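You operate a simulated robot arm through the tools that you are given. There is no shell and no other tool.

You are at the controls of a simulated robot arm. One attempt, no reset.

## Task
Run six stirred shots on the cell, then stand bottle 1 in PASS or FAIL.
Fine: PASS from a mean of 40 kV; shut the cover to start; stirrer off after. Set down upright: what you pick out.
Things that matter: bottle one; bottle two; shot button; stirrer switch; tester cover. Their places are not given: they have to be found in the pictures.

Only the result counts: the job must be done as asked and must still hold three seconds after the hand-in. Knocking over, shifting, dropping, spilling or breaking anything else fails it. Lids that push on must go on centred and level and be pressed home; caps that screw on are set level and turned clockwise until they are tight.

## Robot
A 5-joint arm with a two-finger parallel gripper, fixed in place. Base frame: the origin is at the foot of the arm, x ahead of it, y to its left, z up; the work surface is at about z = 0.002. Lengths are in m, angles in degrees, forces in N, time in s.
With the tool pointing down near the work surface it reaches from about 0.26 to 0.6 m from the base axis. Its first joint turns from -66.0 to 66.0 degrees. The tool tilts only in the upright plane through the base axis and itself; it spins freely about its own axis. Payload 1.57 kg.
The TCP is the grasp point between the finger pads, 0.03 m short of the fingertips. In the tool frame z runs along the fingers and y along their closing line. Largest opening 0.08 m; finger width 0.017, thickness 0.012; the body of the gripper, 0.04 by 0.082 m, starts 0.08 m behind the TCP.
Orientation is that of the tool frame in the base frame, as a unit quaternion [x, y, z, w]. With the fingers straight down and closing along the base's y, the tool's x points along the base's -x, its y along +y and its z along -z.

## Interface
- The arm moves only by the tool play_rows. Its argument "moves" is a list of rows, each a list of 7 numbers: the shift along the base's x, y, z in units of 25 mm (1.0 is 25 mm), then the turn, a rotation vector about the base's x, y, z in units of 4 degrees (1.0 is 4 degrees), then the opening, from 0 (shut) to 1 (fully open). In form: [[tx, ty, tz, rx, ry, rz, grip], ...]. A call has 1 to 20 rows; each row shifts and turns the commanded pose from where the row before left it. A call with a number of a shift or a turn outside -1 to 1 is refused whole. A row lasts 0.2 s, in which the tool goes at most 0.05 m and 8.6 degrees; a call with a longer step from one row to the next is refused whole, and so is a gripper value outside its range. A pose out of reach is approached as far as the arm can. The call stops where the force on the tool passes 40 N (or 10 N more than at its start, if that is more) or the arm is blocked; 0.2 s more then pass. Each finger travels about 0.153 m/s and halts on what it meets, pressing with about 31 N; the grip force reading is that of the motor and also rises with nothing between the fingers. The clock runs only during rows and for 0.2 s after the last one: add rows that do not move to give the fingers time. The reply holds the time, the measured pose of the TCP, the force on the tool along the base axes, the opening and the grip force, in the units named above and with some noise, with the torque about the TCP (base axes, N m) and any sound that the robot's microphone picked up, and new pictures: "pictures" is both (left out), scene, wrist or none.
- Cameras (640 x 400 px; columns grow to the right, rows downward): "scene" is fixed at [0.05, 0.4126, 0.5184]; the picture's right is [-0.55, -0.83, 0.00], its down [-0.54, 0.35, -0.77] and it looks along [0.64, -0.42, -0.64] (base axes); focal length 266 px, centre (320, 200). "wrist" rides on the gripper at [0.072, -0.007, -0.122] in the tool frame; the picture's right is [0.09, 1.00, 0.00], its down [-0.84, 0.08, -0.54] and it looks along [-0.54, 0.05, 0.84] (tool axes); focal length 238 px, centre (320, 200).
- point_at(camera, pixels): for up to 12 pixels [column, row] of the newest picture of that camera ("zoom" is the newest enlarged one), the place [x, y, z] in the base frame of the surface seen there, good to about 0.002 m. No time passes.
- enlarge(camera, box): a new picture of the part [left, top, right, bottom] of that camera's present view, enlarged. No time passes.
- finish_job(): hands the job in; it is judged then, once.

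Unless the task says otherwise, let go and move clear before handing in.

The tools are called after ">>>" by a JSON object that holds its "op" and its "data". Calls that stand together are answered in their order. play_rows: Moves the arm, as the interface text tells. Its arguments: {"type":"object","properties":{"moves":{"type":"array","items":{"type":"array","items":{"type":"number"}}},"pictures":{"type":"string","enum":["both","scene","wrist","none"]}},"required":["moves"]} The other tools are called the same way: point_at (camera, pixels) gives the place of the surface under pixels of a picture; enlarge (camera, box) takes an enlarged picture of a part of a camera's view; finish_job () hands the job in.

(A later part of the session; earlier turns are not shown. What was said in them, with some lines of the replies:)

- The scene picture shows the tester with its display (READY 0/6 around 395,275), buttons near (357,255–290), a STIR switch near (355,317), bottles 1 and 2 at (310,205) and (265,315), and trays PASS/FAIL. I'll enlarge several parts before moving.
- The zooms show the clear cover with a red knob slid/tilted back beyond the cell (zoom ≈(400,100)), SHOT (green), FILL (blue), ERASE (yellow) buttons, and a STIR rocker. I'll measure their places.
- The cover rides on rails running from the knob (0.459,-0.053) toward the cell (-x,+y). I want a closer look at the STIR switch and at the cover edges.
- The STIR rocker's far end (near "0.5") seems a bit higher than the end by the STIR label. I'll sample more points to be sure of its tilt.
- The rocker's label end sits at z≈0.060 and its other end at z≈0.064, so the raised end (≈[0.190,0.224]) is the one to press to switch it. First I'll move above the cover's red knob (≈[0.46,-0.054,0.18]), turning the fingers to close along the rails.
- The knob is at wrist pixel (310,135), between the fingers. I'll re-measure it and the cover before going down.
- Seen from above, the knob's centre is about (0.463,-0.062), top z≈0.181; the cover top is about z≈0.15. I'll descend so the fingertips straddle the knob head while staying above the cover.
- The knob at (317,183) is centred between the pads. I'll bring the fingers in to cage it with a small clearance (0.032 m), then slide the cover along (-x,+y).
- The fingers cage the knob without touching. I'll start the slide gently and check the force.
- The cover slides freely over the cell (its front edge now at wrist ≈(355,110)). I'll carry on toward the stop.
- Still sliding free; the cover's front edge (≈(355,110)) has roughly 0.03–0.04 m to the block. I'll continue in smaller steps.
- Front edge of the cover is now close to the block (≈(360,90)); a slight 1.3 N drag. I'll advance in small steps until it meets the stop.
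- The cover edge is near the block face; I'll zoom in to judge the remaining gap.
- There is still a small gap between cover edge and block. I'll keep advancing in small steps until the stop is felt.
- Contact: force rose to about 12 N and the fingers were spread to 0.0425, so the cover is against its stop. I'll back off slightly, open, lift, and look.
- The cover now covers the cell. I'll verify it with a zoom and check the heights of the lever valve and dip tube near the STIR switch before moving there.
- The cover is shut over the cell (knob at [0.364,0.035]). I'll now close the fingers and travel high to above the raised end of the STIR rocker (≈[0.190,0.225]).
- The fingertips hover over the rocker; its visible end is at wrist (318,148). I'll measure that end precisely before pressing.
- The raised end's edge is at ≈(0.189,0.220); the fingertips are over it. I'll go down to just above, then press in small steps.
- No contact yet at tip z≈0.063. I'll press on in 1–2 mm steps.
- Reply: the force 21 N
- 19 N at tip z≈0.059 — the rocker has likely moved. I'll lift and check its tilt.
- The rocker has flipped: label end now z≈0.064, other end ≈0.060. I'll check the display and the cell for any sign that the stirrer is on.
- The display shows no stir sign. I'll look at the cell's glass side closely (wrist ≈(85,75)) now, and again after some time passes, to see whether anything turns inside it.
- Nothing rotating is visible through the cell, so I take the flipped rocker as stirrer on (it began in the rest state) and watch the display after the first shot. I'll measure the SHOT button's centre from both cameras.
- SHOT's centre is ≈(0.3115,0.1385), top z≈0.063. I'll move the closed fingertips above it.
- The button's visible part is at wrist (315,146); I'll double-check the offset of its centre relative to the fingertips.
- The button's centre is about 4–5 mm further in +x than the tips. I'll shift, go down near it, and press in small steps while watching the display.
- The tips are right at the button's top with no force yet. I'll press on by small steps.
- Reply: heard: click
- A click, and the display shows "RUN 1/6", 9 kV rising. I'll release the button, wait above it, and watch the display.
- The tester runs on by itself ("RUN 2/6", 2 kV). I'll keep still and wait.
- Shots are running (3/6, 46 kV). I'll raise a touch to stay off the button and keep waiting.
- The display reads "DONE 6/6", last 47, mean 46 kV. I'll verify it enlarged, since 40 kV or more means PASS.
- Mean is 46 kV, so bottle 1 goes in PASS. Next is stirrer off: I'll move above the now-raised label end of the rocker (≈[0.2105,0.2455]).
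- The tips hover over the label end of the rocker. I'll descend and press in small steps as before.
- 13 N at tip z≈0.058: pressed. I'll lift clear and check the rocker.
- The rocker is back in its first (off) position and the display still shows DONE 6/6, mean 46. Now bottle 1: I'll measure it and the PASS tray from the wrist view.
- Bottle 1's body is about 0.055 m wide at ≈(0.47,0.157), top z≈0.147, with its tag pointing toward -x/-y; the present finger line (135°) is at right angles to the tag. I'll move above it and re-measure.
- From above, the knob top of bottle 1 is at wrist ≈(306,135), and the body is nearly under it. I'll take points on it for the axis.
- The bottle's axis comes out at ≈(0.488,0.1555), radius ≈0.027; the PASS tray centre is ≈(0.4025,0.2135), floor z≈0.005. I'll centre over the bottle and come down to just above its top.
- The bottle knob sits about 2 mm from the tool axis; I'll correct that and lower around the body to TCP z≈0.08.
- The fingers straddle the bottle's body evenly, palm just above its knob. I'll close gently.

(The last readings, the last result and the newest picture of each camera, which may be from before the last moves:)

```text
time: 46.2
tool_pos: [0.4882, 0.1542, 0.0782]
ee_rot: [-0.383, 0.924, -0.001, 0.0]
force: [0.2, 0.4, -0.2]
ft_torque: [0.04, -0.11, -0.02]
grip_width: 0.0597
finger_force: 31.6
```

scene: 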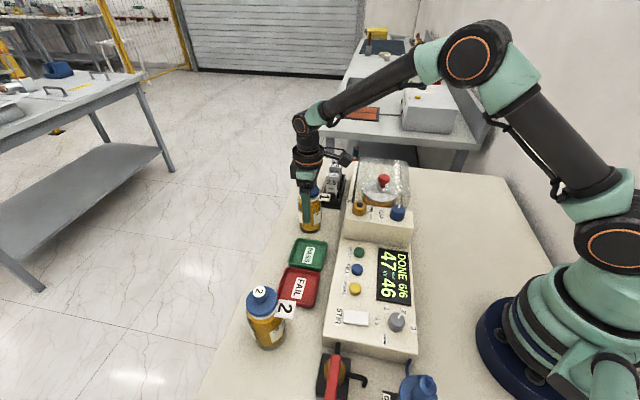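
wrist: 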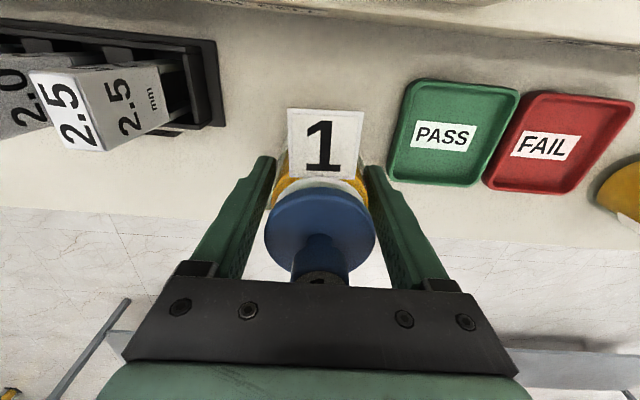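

Gripped: width 0.0597 (bottle about 0.06 m across), 31 N. I'll lift straight up a little at a time.

>>> {"op": "play_rows", "data": {"moves": [[0, 0, 0.2, 0, 0, 0, 0.1], [0, 0, 0.4, 0, 0, 0, 0.1], [0, 0, 0.5, 0, 0, 0, 0.1], [0, 0, 0.5, 0, 0, 0, 0.1], [0, 0, 0.5, 0, 0, 0, 0.1], [0, 0, 0, 0, 0, 0, 0.1]]}}

>>> {"op": "enlarge", "data": {"camera": "wrist", "box": [340, 40, 580, 190]}}

>>> {"op": "enlarge", "data": {"camera": "scene", "box": [260, 220, 350, 320]}}

```text
time: 47.6
tool_pos: [0.4872, 0.1538, 0.1318]
ee_rot: [-0.383, 0.924, 0.0, -0.001]
force: [-1.1, -0.2, -3.8]
ft_torque: [-0.02, 0.02, -0.01]
grip_width: 0.0593
finger_force: 31.3
```

scene: 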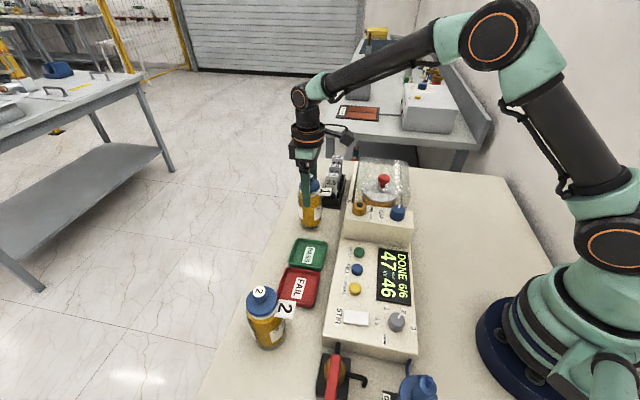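
wrist: 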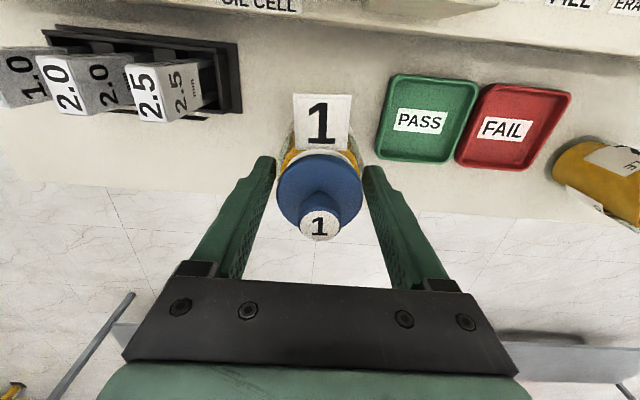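

```text
2.67 times, centred on (460, 115) of wrist
```

zoom: 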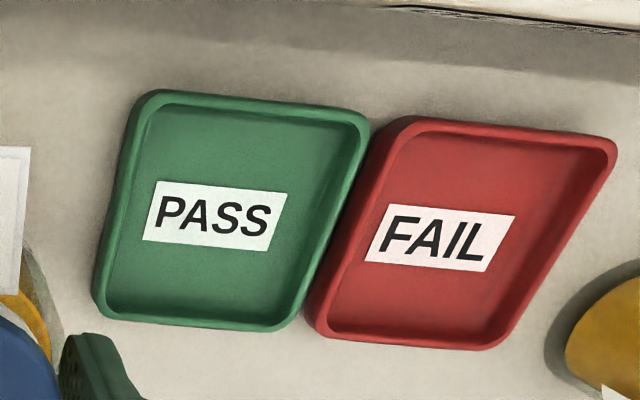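

```text
4.00 times, centred on (305, 270) of scene
```

zoom: 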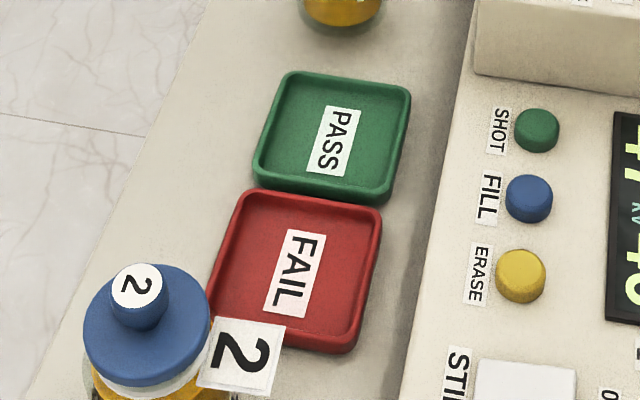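

The bottle is held and lifted clear (3.8 N weight). I'll measure the PASS tray's inner corners from the newest zoom.

>>> {"op": "point_at", "data": {"camera": "zoom", "pixels": [[304, 92], [392, 104], [378, 183], [272, 165], [287, 76], [408, 92], [390, 198], [258, 178], [340, 141], [346, 80], [398, 145], [325, 178]]}}

>>> {"op": "point_at", "data": {"camera": "wrist", "pixels": [[400, 82], [473, 86], [445, 157], [381, 153], [428, 118], [393, 76], [476, 83], [449, 161]]}}

```text
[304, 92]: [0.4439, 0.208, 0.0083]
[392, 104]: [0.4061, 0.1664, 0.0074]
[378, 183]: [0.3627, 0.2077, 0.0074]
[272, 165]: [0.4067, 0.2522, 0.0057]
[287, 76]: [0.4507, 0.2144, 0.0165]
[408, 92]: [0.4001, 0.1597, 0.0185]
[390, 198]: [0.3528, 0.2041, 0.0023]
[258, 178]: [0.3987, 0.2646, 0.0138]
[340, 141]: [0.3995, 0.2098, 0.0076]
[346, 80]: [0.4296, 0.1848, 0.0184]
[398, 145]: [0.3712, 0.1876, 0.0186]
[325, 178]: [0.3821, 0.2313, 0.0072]
```

```text
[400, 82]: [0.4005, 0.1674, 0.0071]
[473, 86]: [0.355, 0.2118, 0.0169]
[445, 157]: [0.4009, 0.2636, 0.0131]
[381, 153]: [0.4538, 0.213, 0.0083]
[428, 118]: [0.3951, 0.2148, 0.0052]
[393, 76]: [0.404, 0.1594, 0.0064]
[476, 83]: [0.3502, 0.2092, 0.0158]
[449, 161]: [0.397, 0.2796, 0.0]
```

The knob of bottle 1 appears at (319,227), farther from the palm than before — the bottle may have slipped in the grip rather than lifted fully. I'll check its real height before doing anything else.

>>> {"op": "point_at", "data": {"camera": "wrist", "pixels": [[319, 227], [319, 180], [322, 120], [310, 222], [329, 222]]}}

>>> {"op": "point_at", "data": {"camera": "scene", "pixels": [[311, 226], [311, 222], [311, 230], [304, 224], [318, 224], [326, 190], [312, 183]]}}

>>> {"op": "enlarge", "data": {"camera": "scene", "box": [270, 140, 360, 250]}}

```text
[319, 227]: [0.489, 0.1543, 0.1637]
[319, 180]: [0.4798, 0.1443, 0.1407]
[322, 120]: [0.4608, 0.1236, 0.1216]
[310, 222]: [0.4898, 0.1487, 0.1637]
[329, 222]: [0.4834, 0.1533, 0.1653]
```

```text
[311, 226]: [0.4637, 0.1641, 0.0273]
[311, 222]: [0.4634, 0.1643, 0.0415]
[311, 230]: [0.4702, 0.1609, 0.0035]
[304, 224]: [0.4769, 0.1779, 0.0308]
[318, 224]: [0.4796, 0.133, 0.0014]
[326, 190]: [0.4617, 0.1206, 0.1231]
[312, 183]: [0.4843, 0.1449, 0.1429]
```

```text
3.64 times, centred on (315, 195) of scene
```

zoom: 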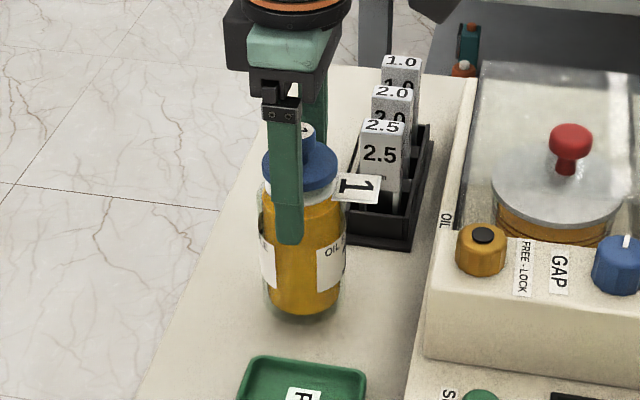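

The knob is at z≈0.164, so the bottle rose only 17 mm while the tool rose 53 mm: it slid in the fingers. I'll hold still a moment to see whether it creeps or holds.

>>> {"op": "play_rows", "data": {"moves": [[0, 0, 0, 0, 0, 0, 0], [0, 0, 0, 0, 0, 0, 0], [0, 0, 0, 0, 0, 0, 0]]}}

>>> {"op": "point_at", "data": {"camera": "wrist", "pixels": [[319, 227], [322, 120], [310, 222], [329, 222]]}}

>>> {"op": "enlarge", "data": {"camera": "scene", "box": [270, 140, 360, 250]}}

```text
time: 48.4
tool_pos: [0.4874, 0.1528, 0.1319]
ee_rot: [-0.383, 0.924, 0.0, 0.0]
force: [0.0, -0.2, -3.8]
ft_torque: [0.01, 0.0, 0.04]
grip_width: 0.0597
finger_force: 31.5
```

scene: 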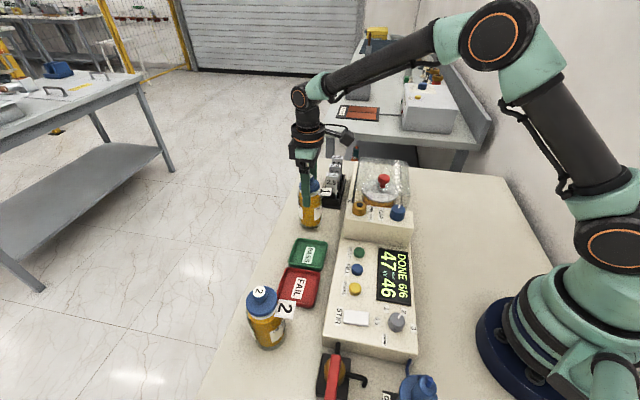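
wrist: 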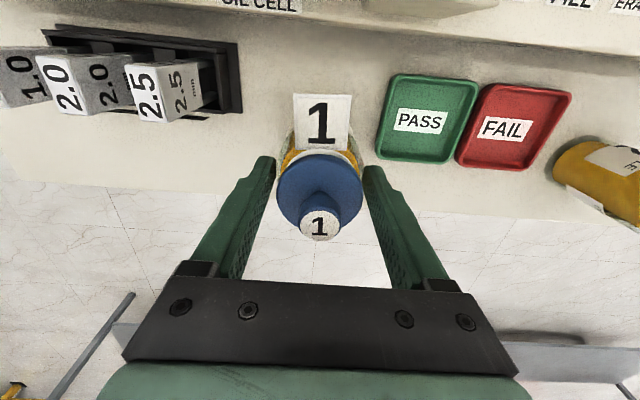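

```text
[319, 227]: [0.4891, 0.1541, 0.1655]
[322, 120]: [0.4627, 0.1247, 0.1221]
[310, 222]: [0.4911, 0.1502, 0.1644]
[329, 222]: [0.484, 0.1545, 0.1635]
```

```text
3.64 times, centred on (315, 195) of scene
```

zoom: 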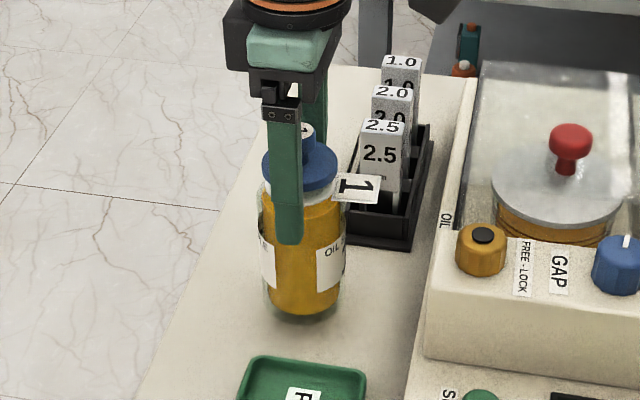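

It holds steady now (knob z≈0.165, 3.8 N load), but the pads only have the upper part of the body. I'll set it gently back on the table and take a better, lower grip, then lift more slowly.

>>> {"op": "play_rows", "data": {"moves": [[0, 0, -0.15, 0, 0, 0, 0], [0, 0, -0.15, 0, 0, 0, 0], [0, 0, -0.1, 0, 0, 0, 0], [0, 0, -0.08, 0, 0, 0, 0], [0, 0, -0.04, 0, 0, 0, 0], [0, 0, 0, 0, 0, 0, 0]]}}

>>> {"op": "point_at", "data": {"camera": "wrist", "pixels": [[319, 227], [322, 120], [310, 222], [329, 222]]}}

```text
time: 49.8
tool_pos: [0.4876, 0.1519, 0.1189]
ee_rot: [-0.382, 0.924, 0.0, 0.0]
force: [0.5, -0.5, -3.3]
ft_torque: [-0.02, 0.01, -0.02]
grip_width: 0.0593
finger_force: 30.9
```

scene: 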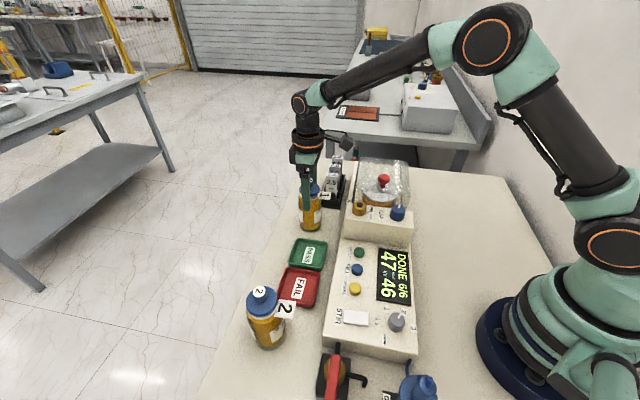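
wrist: 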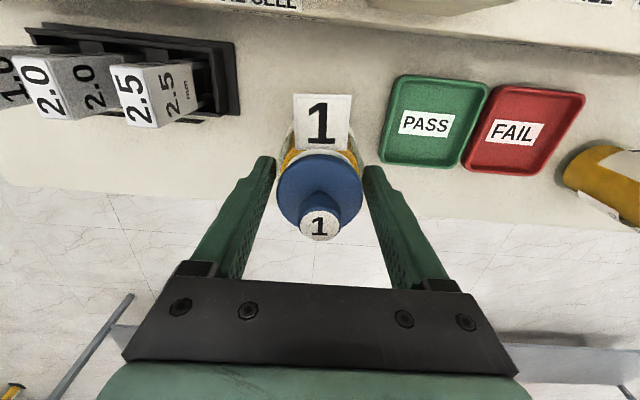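

```text
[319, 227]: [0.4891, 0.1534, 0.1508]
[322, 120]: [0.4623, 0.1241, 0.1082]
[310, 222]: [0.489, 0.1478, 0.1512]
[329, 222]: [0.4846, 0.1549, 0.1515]
```

The bottle is still held, knob at z≈0.151, i.e. about 4 mm above the table. I'll lower in 1 mm steps until it stands.

>>> {"op": "play_rows", "data": {"moves": [[0, 0, -0.06, 0, 0, 0, 0], [0, 0, -0.05, 0, 0, 0, 0], [0, 0, -0.04, 0, 0, 0, 0], [0, 0, 0, 0, 0, 0, 0]], "pictures": "wrist"}}

```text
time: 50.8
tool_pos: [0.4871, 0.1525, 0.1153]
ee_rot: [-0.383, 0.924, 0.001, 0.001]
force: [0.6, 1.5, -3.0]
ft_torque: [0.0, -0.01, -0.01]
grip_width: 0.0597
finger_force: 31.3
```

wrist: 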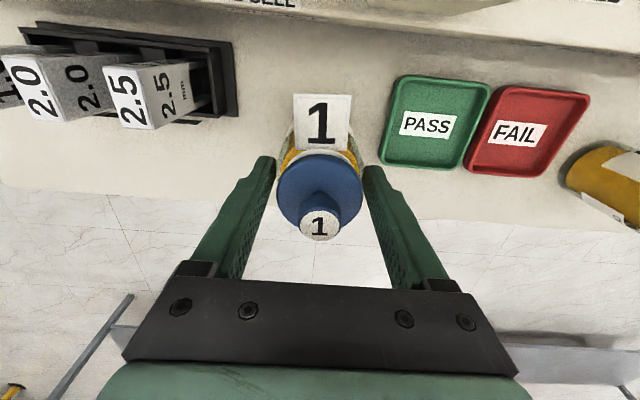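

>>> {"op": "play_rows", "data": {"moves": [[0, 0, -0.04, 0, 0, 0, 0], [0, 0, -0.03, 0, 0, 0, 0], [0, 0, 0, 0, 0, 0, 0]], "pictures": "wrist"}}

>>> {"op": "point_at", "data": {"camera": "wrist", "pixels": [[319, 227], [322, 120], [310, 222], [329, 222]]}}

```text
time: 51.6
tool_pos: [0.4876, 0.1528, 0.1141]
ee_rot: [-0.383, 0.924, 0.0, -0.001]
force: [-8.1, 0.0, 20.7]
ft_torque: [-0.04, 0.88, -0.04]
grip_width: 0.0592
finger_force: 30.7
```

wrist: 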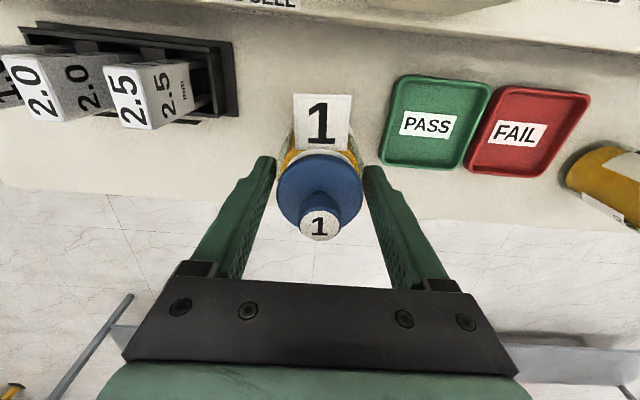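

```text
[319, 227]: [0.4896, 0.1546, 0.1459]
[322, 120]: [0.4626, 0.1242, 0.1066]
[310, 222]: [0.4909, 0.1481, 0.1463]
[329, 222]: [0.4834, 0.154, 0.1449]
```

Contact: +20.7 N and no slip in this grip, so here the pads hold firmly (the tips grip the upper body). I'll relieve the press and test a slow lift from this grip.

>>> {"op": "play_rows", "data": {"moves": [[0, 0, 0.04, 0, 0, 0, 0], [0, 0, 0.04, 0, 0, 0, 0], [0, 0, 0.06, 0, 0, 0, 0], [0, 0, 0.08, 0, 0, 0, 0], [0, 0, 0.08, 0, 0, 0, 0], [0, 0, 0.08, 0, 0, 0, 0], [0, 0, 0.08, 0, 0, 0, 0], [0, 0, 0.04, 0, 0, 0, 0], [0, 0, 0, 0, 0, 0, 0]]}}

>>> {"op": "point_at", "data": {"camera": "wrist", "pixels": [[319, 227], [322, 120], [310, 222], [329, 222]]}}

```text
time: 53.6
tool_pos: [0.4864, 0.152, 0.1264]
ee_rot: [-0.383, 0.924, 0.0, 0.0]
force: [-0.4, -0.2, -4.0]
ft_torque: [0.0, 0.03, -0.01]
grip_width: 0.0595
finger_force: 31.0
```

scene: 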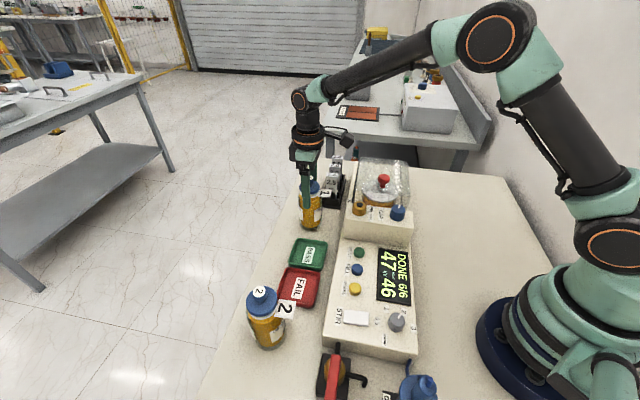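
wrist: 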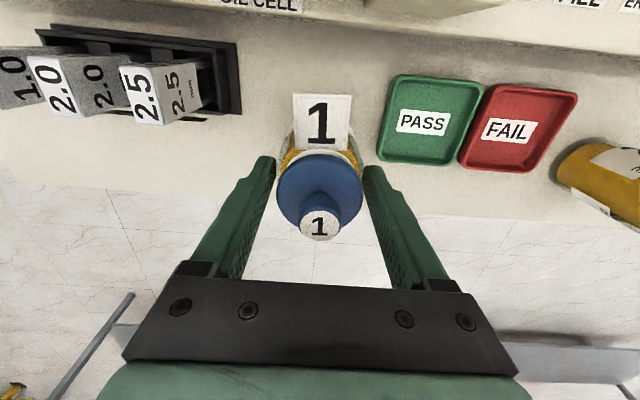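

```text
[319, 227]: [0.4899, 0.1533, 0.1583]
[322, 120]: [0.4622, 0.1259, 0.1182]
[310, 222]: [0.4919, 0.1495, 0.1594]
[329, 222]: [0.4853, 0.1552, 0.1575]
```

No slip: the knob stayed at (319,227) and rose with the tool. I'll keep lifting slowly to clear the tray rim well.

>>> {"op": "play_rows", "data": {"moves": [[0, 0, 0.05, 0, 0, 0, 0], [0, 0, 0.08, 0, 0, 0, 0], [0, 0, 0.1, 0, 0, 0, 0], [0, 0, 0.12, 0, 0, 0, 0], [0, 0, 0.12, 0, 0, 0, 0], [0, 0, 0.12, 0, 0, 0, 0], [0, 0, 0.12, 0, 0, 0, 0], [0, 0, 0.12, 0, 0, 0, 0], [0, 0, 0.12, 0, 0, 0, 0], [0, 0, 0.12, 0, 0, 0, 0], [0, 0, 0.1, 0, 0, 0, 0], [0, 0, 0.08, 0, 0, 0, 0], [0, 0, 0.05, 0, 0, 0, 0], [0, 0, 0, 0, 0, 0, 0]]}}

>>> {"op": "point_at", "data": {"camera": "wrist", "pixels": [[319, 227], [322, 120], [310, 222], [329, 222]]}}

```text
time: 56.6
tool_pos: [0.4873, 0.1524, 0.158]
ee_rot: [-0.382, 0.924, 0.0, 0.0]
force: [0.0, 1.0, -3.8]
ft_torque: [-0.01, 0.01, -0.02]
grip_width: 0.0596
finger_force: 31.1
```

scene: 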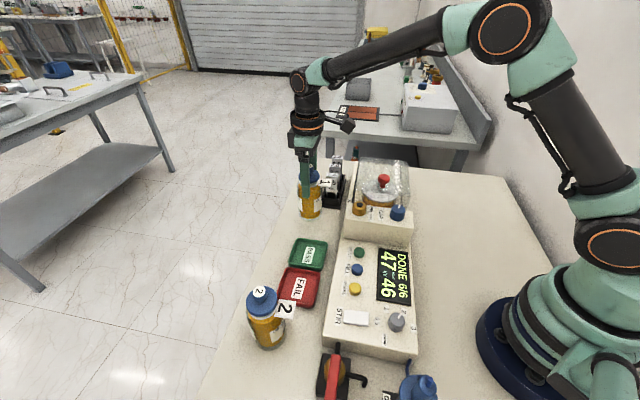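
wrist: 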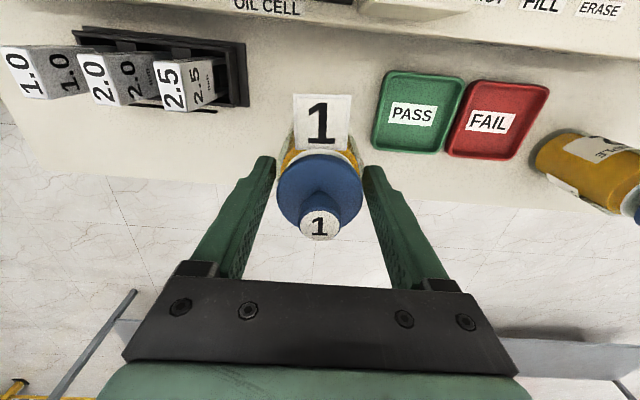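

```text
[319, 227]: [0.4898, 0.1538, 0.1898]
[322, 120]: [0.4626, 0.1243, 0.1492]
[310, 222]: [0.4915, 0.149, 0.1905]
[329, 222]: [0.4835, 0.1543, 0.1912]
```

Bottle lifted 44 mm and upright, its axis within a millimetre of the tool axis. I'll carry it slowly to above the PASS tray's centre (≈[0.401,0.211]).

>>> {"op": "play_rows", "data": {"moves": [[-0.0878, 0.0596, 0, 0, 0, 0, 0], [-0.1755, 0.1192, 0, 0, 0, 0, 0], [-0.2925, 0.1986, 0, 0, 0, 0, 0], [-0.2925, 0.1986, 0, 0, 0, 0, 0], [-0.2925, 0.1986, 0, 0, 0, 0, 0], [-0.2925, 0.1986, 0, 0, 0, 0, 0], [-0.2925, 0.1986, 0, 0, 0, 0, 0], [-0.2925, 0.1986, 0, 0, 0, 0, 0], [-0.2925, 0.1986, 0, 0, 0, 0, 0], [-0.2925, 0.1986, 0, 0, 0, 0, 0], [-0.2925, 0.1986, 0, 0, 0, 0, 0], [-0.2925, 0.1986, 0, 0, 0, 0, 0], [-0.1755, 0.1192, 0, 0, 0, 0, 0], [-0.0878, 0.0596, 0, 0, 0, 0, 0], [0, 0, 0, 0, 0, 0, 0]]}}

>>> {"op": "point_at", "data": {"camera": "wrist", "pixels": [[319, 227], [322, 120], [310, 222], [329, 222]]}}

>>> {"op": "enlarge", "data": {"camera": "scene", "box": [250, 180, 360, 310]}}

>>> {"op": "enlarge", "data": {"camera": "wrist", "box": [220, 50, 440, 250]}}

```text
time: 59.8
tool_pos: [0.4004, 0.2126, 0.159]
ee_rot: [-0.383, 0.924, 0.0, 0.0]
force: [0.1, 0.3, -3.1]
ft_torque: [0.05, 0.0, 0.0]
grip_width: 0.0595
finger_force: 31.1
```

scene: 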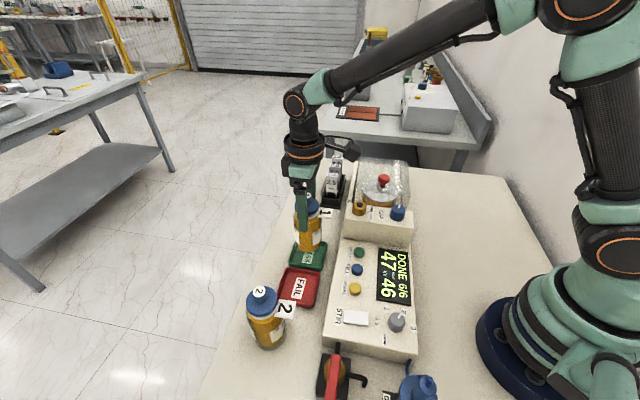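
wrist: 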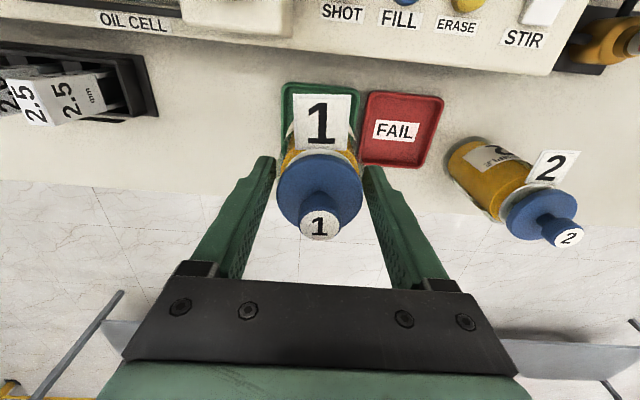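

```text
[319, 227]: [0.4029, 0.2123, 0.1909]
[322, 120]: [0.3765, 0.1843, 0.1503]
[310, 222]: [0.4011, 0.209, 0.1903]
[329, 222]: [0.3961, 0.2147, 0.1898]
```

```text
3.08 times, centred on (305, 245) of scene
```

zoom: 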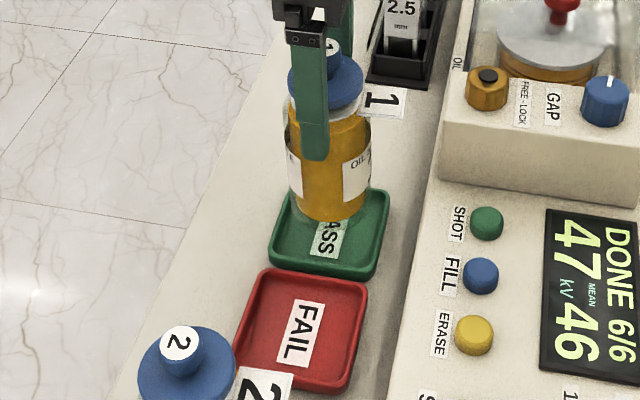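

```text
2.00 times, centred on (330, 150) of wrist
```

zoom: 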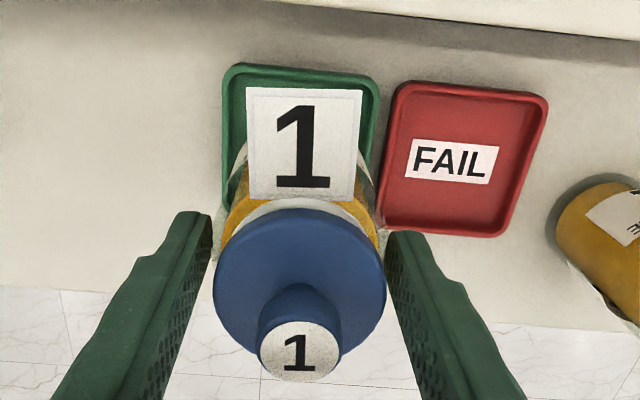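

The bottle hangs centred over PASS (tray edges symmetrical about column ≈321). I'll check the tray rim once more and lower slowly.

>>> {"op": "point_at", "data": {"camera": "wrist", "pixels": [[320, 84], [283, 100], [284, 86], [358, 90], [356, 108], [281, 130]]}}

>>> {"op": "point_at", "data": {"camera": "scene", "pixels": [[290, 262], [326, 247], [323, 269], [306, 268], [296, 244], [308, 262]]}}

>>> {"op": "play_rows", "data": {"moves": [[0, 0, -0.05, 0, 0, 0, 0], [0, 0, -0.1, 0, 0, 0, 0], [0, 0, -0.12, 0, 0, 0, 0], [0, 0, -0.12, 0, 0, 0, 0], [0, 0, -0.12, 0, 0, 0, 0], [0, 0, -0.12, 0, 0, 0, 0], [0, 0, -0.1, 0, 0, 0, 0], [0, 0, -0.05, 0, 0, 0, 0], [0, 0, 0, 0, 0, 0, 0]]}}

>>> {"op": "enlarge", "data": {"camera": "scene", "box": [250, 180, 360, 310]}}

```text
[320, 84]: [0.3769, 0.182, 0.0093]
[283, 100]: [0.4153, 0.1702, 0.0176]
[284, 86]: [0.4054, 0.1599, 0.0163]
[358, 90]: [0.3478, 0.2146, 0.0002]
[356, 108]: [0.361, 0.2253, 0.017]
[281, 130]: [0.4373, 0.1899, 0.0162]
```

```text
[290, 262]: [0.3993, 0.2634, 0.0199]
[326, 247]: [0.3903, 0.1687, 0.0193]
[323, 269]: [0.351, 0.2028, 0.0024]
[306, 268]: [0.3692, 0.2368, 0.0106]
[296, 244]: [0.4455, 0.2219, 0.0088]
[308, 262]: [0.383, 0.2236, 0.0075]
```

```text
time: 61.8
tool_pos: [0.4009, 0.2124, 0.1401]
ee_rot: [-0.383, 0.924, 0.0, -0.001]
force: [0.4, -0.1, -3.1]
ft_torque: [0.01, 0.02, 0.0]
grip_width: 0.0594
finger_force: 31.5
```

scene: 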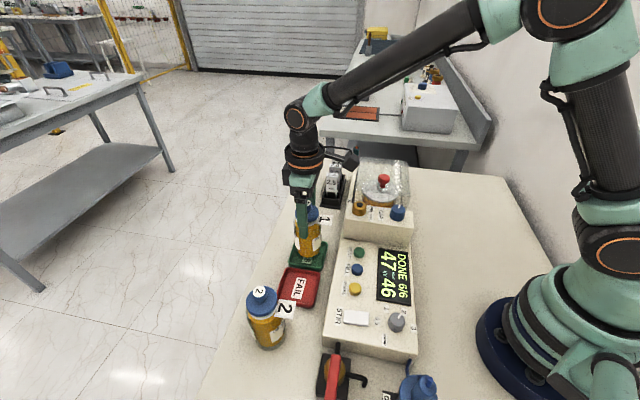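
wrist: 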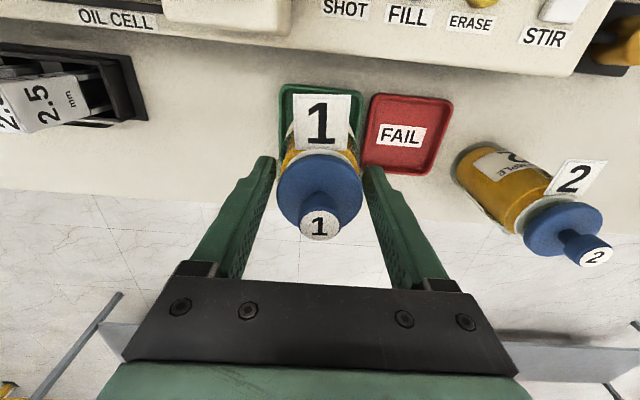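

```text
3.08 times, centred on (305, 245) of scene
```

zoom: 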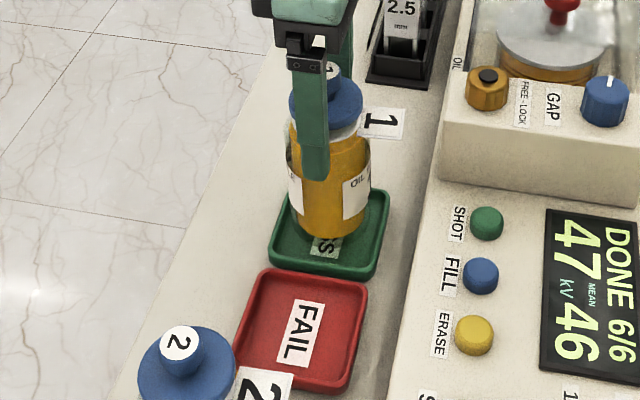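

Rim measurements put the tray centre within 2 mm of the bottle axis. I'll lower the rest of the way, slowing near the floor.

>>> {"op": "play_rows", "data": {"moves": [[0, -0.05, -0.06, 0, 0, 0, 0], [0, 0, -0.1, 0, 0, 0, 0], [0, 0, -0.12, 0, 0, 0, 0], [0, 0, -0.12, 0, 0, 0, 0], [0, 0, -0.12, 0, 0, 0, 0], [0, 0, -0.1, 0, 0, 0, 0], [0, 0, -0.06, 0, 0, 0, 0], [0, 0, 0, 0, 0, 0, 0]]}}

>>> {"op": "point_at", "data": {"camera": "wrist", "pixels": [[319, 227], [322, 120], [310, 222], [329, 222]]}}

>>> {"op": "enlarge", "data": {"camera": "scene", "box": [260, 190, 350, 290]}}

```text
time: 63.6
tool_pos: [0.4015, 0.2099, 0.1211]
ee_rot: [-0.383, 0.924, 0.0, 0.0]
force: [-0.2, -0.6, -2.8]
ft_torque: [0.03, -0.01, -0.02]
grip_width: 0.0596
finger_force: 31.2
```

scene: 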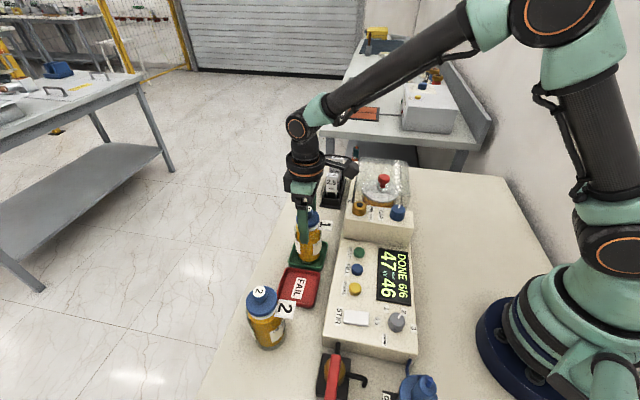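
wrist: 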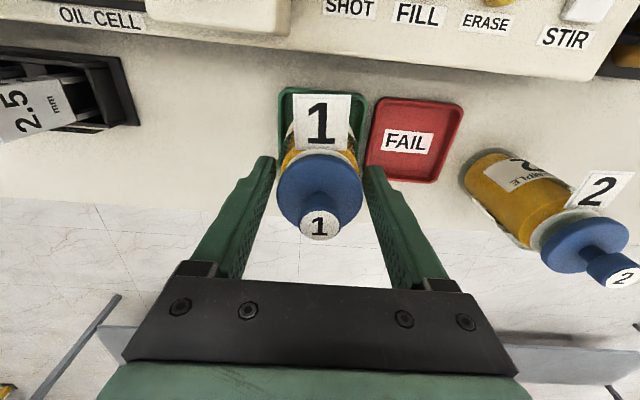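

```text
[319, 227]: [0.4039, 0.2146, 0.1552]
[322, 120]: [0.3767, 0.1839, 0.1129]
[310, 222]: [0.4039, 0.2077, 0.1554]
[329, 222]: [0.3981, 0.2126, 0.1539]
```

```text
4.00 times, centred on (305, 240) of scene
```

zoom: 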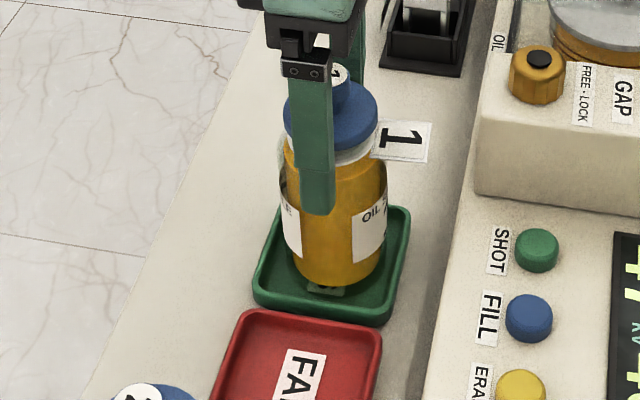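

The bottle's foot is inside the rim, about 3–4 mm above the floor (knob z≈0.154). I'll go down 1 mm at a time until it stands.

>>> {"op": "play_rows", "data": {"moves": [[0, 0, -0.04, 0, 0, 0, 0], [0, 0, -0.04, 0, 0, 0, 0], [0, 0, 0, 0, 0, 0, 0]], "pictures": "none"}}

>>> {"op": "play_rows", "data": {"moves": [[0, 0, -0.03, 0, 0, 0, 0], [0, 0, 0, 0, 0, 0, 0]], "pictures": "none"}}

```text
time: 64.4
tool_pos: [0.4017, 0.2113, 0.1203]
ee_rot: [-0.383, 0.924, 0.0, 0.0]
force: [0.3, 0.6, -3.1]
ft_torque: [-0.01, -0.03, -0.02]
grip_width: 0.0594
finger_force: 31.4
```

```text
time: 65.0
tool_pos: [0.4013, 0.2113, 0.1185]
ee_rot: [-0.383, 0.924, 0.0, 0.0]
force: [-0.5, 0.6, -3.6]
ft_torque: [-0.01, -0.01, 0.02]
grip_width: 0.0592
finger_force: 31.0
```

Still hanging (-3.6 N). I'll continue with fine steps.

>>> {"op": "play_rows", "data": {"moves": [[0, 0, -0.03, 0, 0, 0, 0], [0, 0, 0, 0, 0, 0, 0]], "pictures": "none"}}

>>> {"op": "play_rows", "data": {"moves": [[0, 0, -0.02, 0, 0, 0, 0], [0, 0, 0, 0, 0, 0, 0]], "pictures": "none"}}

```text
time: 65.6
tool_pos: [0.4011, 0.2115, 0.1199]
ee_rot: [-0.383, 0.924, -0.001, -0.001]
force: [-3.9, -1.7, 9.8]
ft_torque: [0.09, 0.31, 0.05]
grip_width: 0.0595
finger_force: 31.0
```

```text
time: 66.2
tool_pos: [0.4028, 0.2111, 0.1199]
ee_rot: [-0.383, 0.924, -0.001, 0.0]
force: [-10.5, -0.5, 28.3]
ft_torque: [-0.17, 0.74, -0.06]
grip_width: 0.0595
finger_force: 30.8
```

It's standing (28 N is a bit firm). I'll ease up by about a millimetre to unload, then check before opening.

>>> {"op": "play_rows", "data": {"moves": [[0, 0, 0.02, 0, 0, 0, 0], [0, 0, 0.012, 0, 0, 0, 0], [0, 0, 0, 0, 0, 0, 0]]}}

>>> {"op": "enlarge", "data": {"camera": "scene", "box": [260, 190, 350, 290]}}

>>> {"op": "point_at", "data": {"camera": "wrist", "pixels": [[319, 227], [310, 222], [329, 222]]}}

```text
time: 67.0
tool_pos: [0.4018, 0.21, 0.1188]
ee_rot: [-0.384, 0.923, 0.001, 0.0]
force: [-7.1, 4.0, 19.7]
ft_torque: [0.32, 0.21, 0.06]
grip_width: 0.0596
finger_force: 31.4
```

scene: 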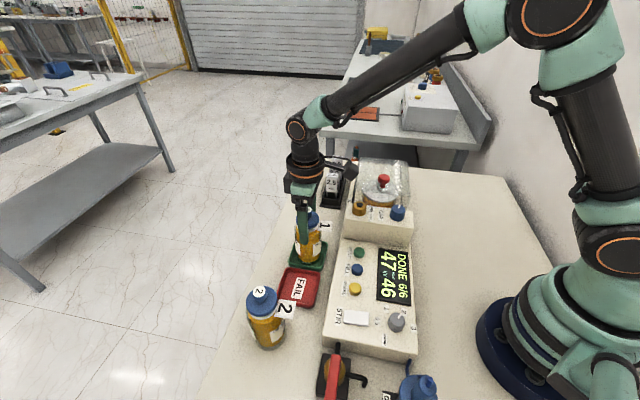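
wrist: 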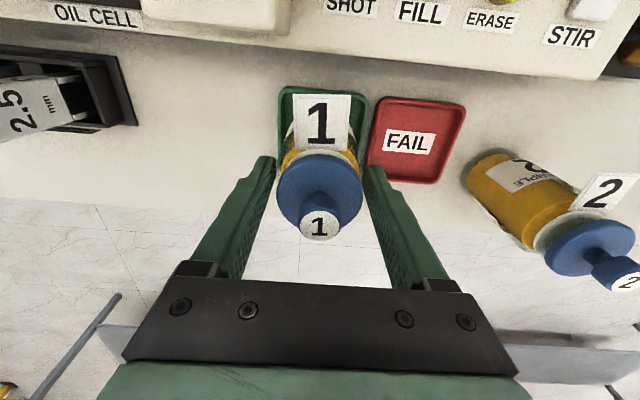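

```text
4.00 times, centred on (305, 240) of scene
```

zoom: 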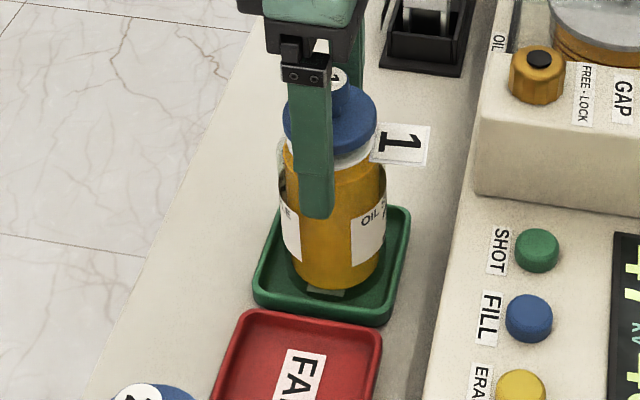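

```text
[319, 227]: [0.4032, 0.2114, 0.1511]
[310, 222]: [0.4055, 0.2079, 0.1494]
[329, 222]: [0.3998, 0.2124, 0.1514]
```

Still 20 N down on it; knob z≈0.151 means the foot is on the tray floor. I'll ease a little more.

>>> {"op": "play_rows", "data": {"moves": [[0, 0, 0.02, 0, 0, 0, 0], [0, 0, 0, 0, 0, 0, 0]], "pictures": "none"}}

>>> {"op": "play_rows", "data": {"moves": [[0, 0, 0.012, 0, 0, 0, 0], [0, 0, 0, 0, 0, 0, 0]], "pictures": "none"}}

```text
time: 67.6
tool_pos: [0.4024, 0.211, 0.1198]
ee_rot: [-0.382, 0.924, 0.001, 0.002]
force: [0.3, 4.4, 10.9]
ft_torque: [0.37, -0.32, 0.1]
grip_width: 0.0594
finger_force: 31.2
```

```text
time: 68.2
tool_pos: [0.4018, 0.2097, 0.1197]
ee_rot: [-0.382, 0.924, 0.0, -0.001]
force: [3.2, 0.5, 3.7]
ft_torque: [0.08, -0.53, -0.01]
grip_width: 0.0595
finger_force: 31.4
```

Load is down to about 4 N. I'll open the fingers gradually and let the bottle stand.

>>> {"op": "play_rows", "data": {"moves": [[0, 0, 0, 0, 0, 0, 0.5], [0, 0, 0, 0, 0, 0, 0.7], [0, 0, 0, 0, 0, 0, 0.76], [0, 0, 0, 0, 0, 0, 0.82], [0, 0, 0, 0, 0, 0, 0.9], [0, 0, 0, 0, 0, 0, 1], [0, 0, 0, 0, 0, 0, 1]]}}

>>> {"op": "enlarge", "data": {"camera": "scene", "box": [260, 190, 350, 290]}}

>>> {"op": "enlarge", "data": {"camera": "wrist", "box": [220, 80, 420, 260]}}

```text
time: 69.8
tool_pos: [0.4024, 0.2104, 0.1185]
ee_rot: [-0.383, 0.924, 0.001, 0.0]
force: [0.0, -0.4, -0.4]
ft_torque: [-0.01, 0.0, 0.01]
grip_width: 0.08
finger_force: 0.0
```

scene: 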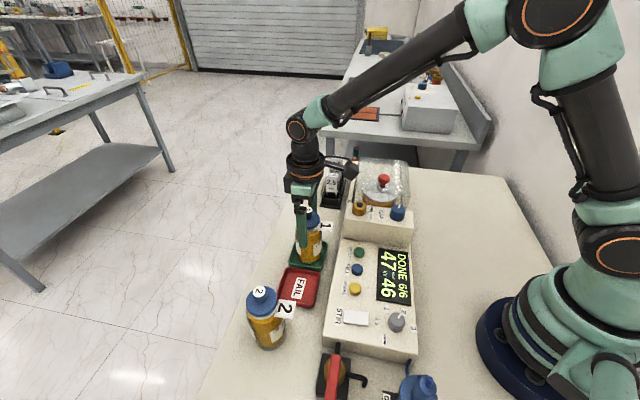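
wrist: 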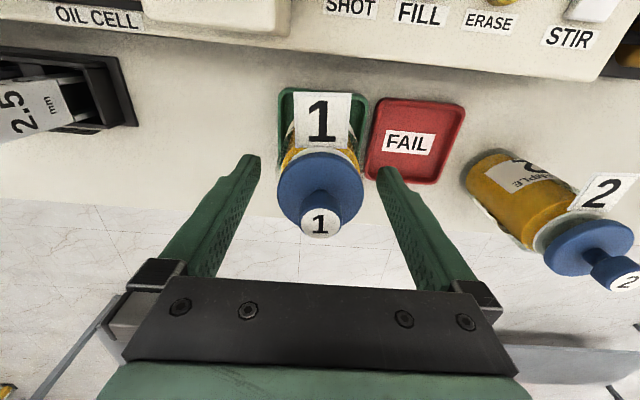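

```text
4.00 times, centred on (305, 240) of scene
```

zoom: 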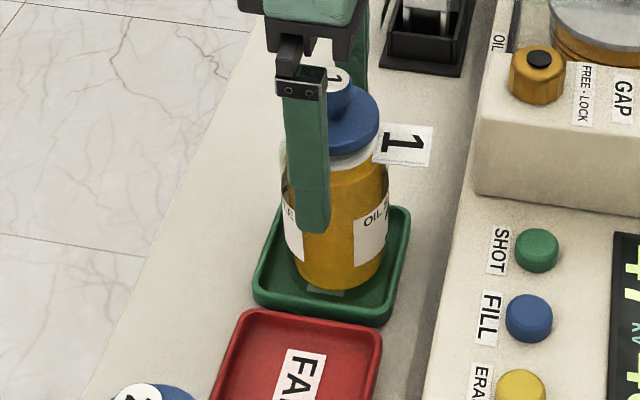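

```text
2.22 times, centred on (320, 170) of wrist
```

zoom: 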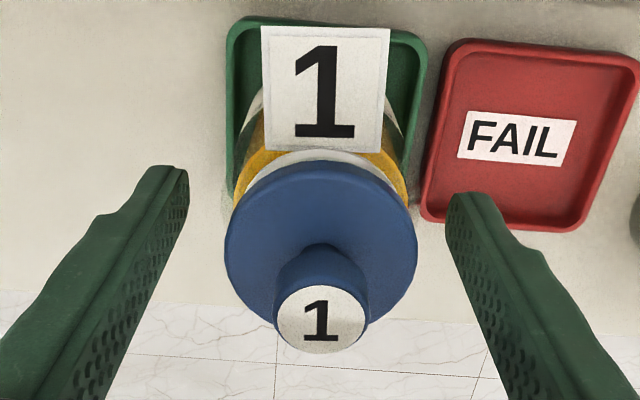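

Bottle 1 stands upright in the PASS tray, with the fingers clear on both sides. I'll rise straight up, then check everything.

>>> {"op": "play_rows", "data": {"moves": [[0, 0, 0.4, 0, 0, 0, 1], [0, 0, 0.7, 0, 0, 0, 1], [0, 0, 0.8, 0, 0, 0, 1], [0, 0, 0.8, 0, 0, 0, 1], [0, 0, 0.8, 0, 0, 0, 1], [0, 0, 0.8, 0, 0, 0, 1], [0, 0, 0.8, 0, 0, 0, 1], [0, 0, 0.8, 0, 0, 0, 1], [0.5, -0.3, 0.8, 0, 0, 0, 1], [0.8, -0.5, 0.5, 0, 0, 0, 1], [0.8, -0.5, 0, 0, 0, 0, 1], [0, 0, 0, 0, 0, 0, 1]]}}

>>> {"op": "enlarge", "data": {"camera": "scene", "box": [240, 150, 430, 290]}}

>>> {"op": "enlarge", "data": {"camera": "scene", "box": [330, 290, 390, 340]}}

```text
time: 72.4
tool_pos: [0.4552, 0.1777, 0.3003]
ee_rot: [-0.384, 0.923, 0.0, -0.001]
force: [0.4, -0.4, 0.4]
ft_torque: [-0.01, 0.0, 0.03]
grip_width: 0.08
finger_force: 0.1
```

scene: 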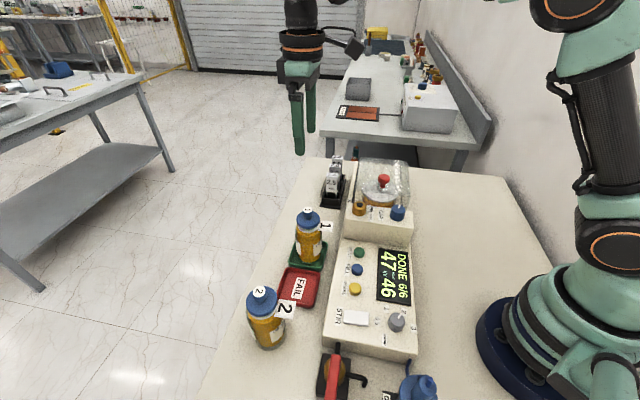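
wrist: 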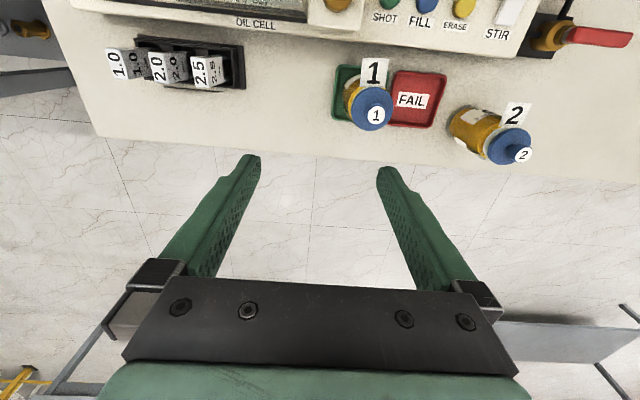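

```text
2.86 times, centred on (335, 220) of scene
```

zoom: 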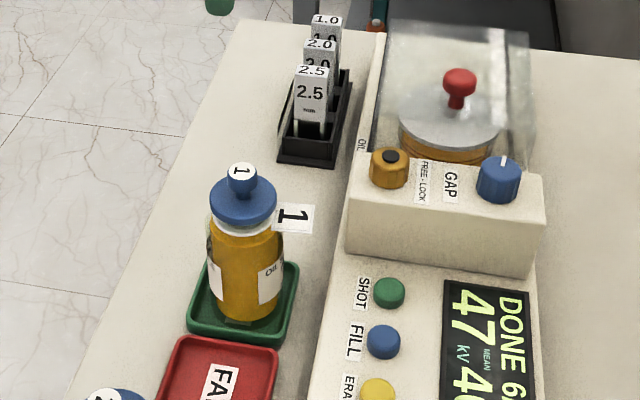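

```text
8.00 times, centred on (360, 315) of scene
```

zoom: 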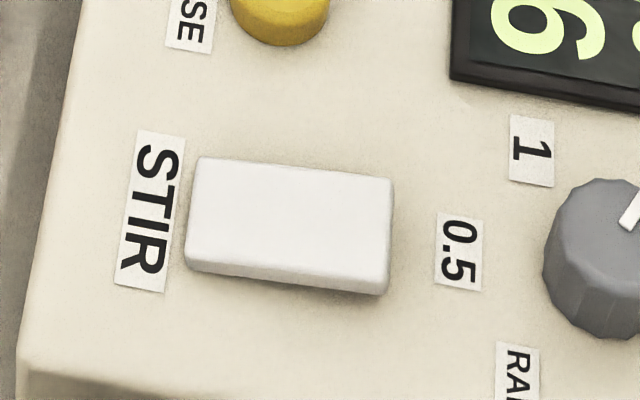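

Bottle 1 stands upright in PASS, the cover is shut, the display reads DONE 6/6 mean 46, and the rocker is in its first position. For a last check of the stirrer, I'll take the same cell zoom as I took while the switch was flipped and compare.

>>> {"op": "enlarge", "data": {"camera": "scene", "box": [340, 150, 420, 230]}}

>>> {"op": "enlarge", "data": {"camera": "scene", "box": [360, 175, 405, 215]}}

>>> {"op": "point_at", "data": {"camera": "scene", "pixels": [[309, 210], [309, 240], [309, 258], [300, 240], [318, 240], [308, 262], [264, 293], [384, 180]]}}

```text
5.00 times, centred on (380, 190) of scene
```

zoom: 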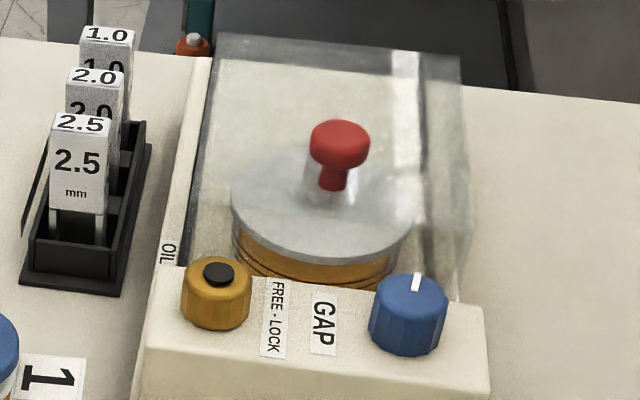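

```text
10.00 times, centred on (382, 195) of scene
```

zoom: 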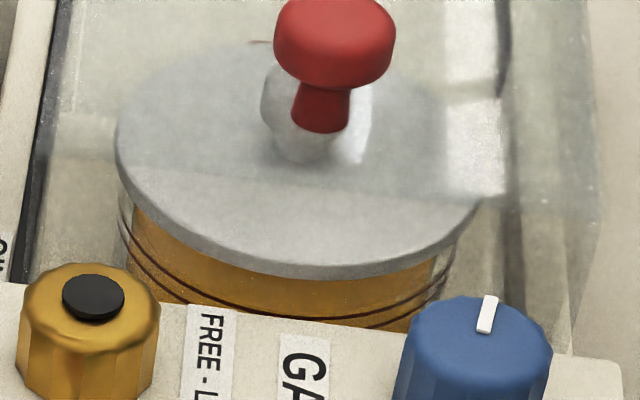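

```text
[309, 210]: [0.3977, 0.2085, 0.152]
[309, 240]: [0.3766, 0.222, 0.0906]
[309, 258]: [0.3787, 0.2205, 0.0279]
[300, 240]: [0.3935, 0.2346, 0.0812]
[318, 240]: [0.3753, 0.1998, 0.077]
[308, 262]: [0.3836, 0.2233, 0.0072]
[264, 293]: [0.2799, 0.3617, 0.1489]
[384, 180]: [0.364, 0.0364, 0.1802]
```

The cell and cover look unchanged between both states, bottle 1's top is at z≈0.152 (foot on the tray floor), and bottle 2 and the gauges are undisturbed. Everything asked is done and the arm is clear, so I hand the job in.

>>> {"op": "finish_job", "data": {}}

```text
The job is handed in.
```

I ran six shots on the cell. The display reads DONE 6/6 with a mean of 46 kV, above the 40 kV limit, so bottle 1 now stands upright in PASS.

- **Stirring:** I could not confirm it directly. I flipped the STIR switch before the shots, but nothing visible turned in the cell and the display has no stir mark. I assumed the switch started in the off position; if it started on, the shots were unstirred and the stirrer is now running.
- **Stirrer off:** After the run I flipped the switch back to its starting position.
- **Cover:** I slid it shut to its stop before the run, and it is still shut.
- **Bottle 1:** It slipped in the fingers on the first lift, by about 36 mm. I set it back on the table, lifted again slowly, and it held all the way to the tray.

In the last pictures bottle 2 and the gauge blocks are where they started. I did not touch the gap, ramp or lock knobs.
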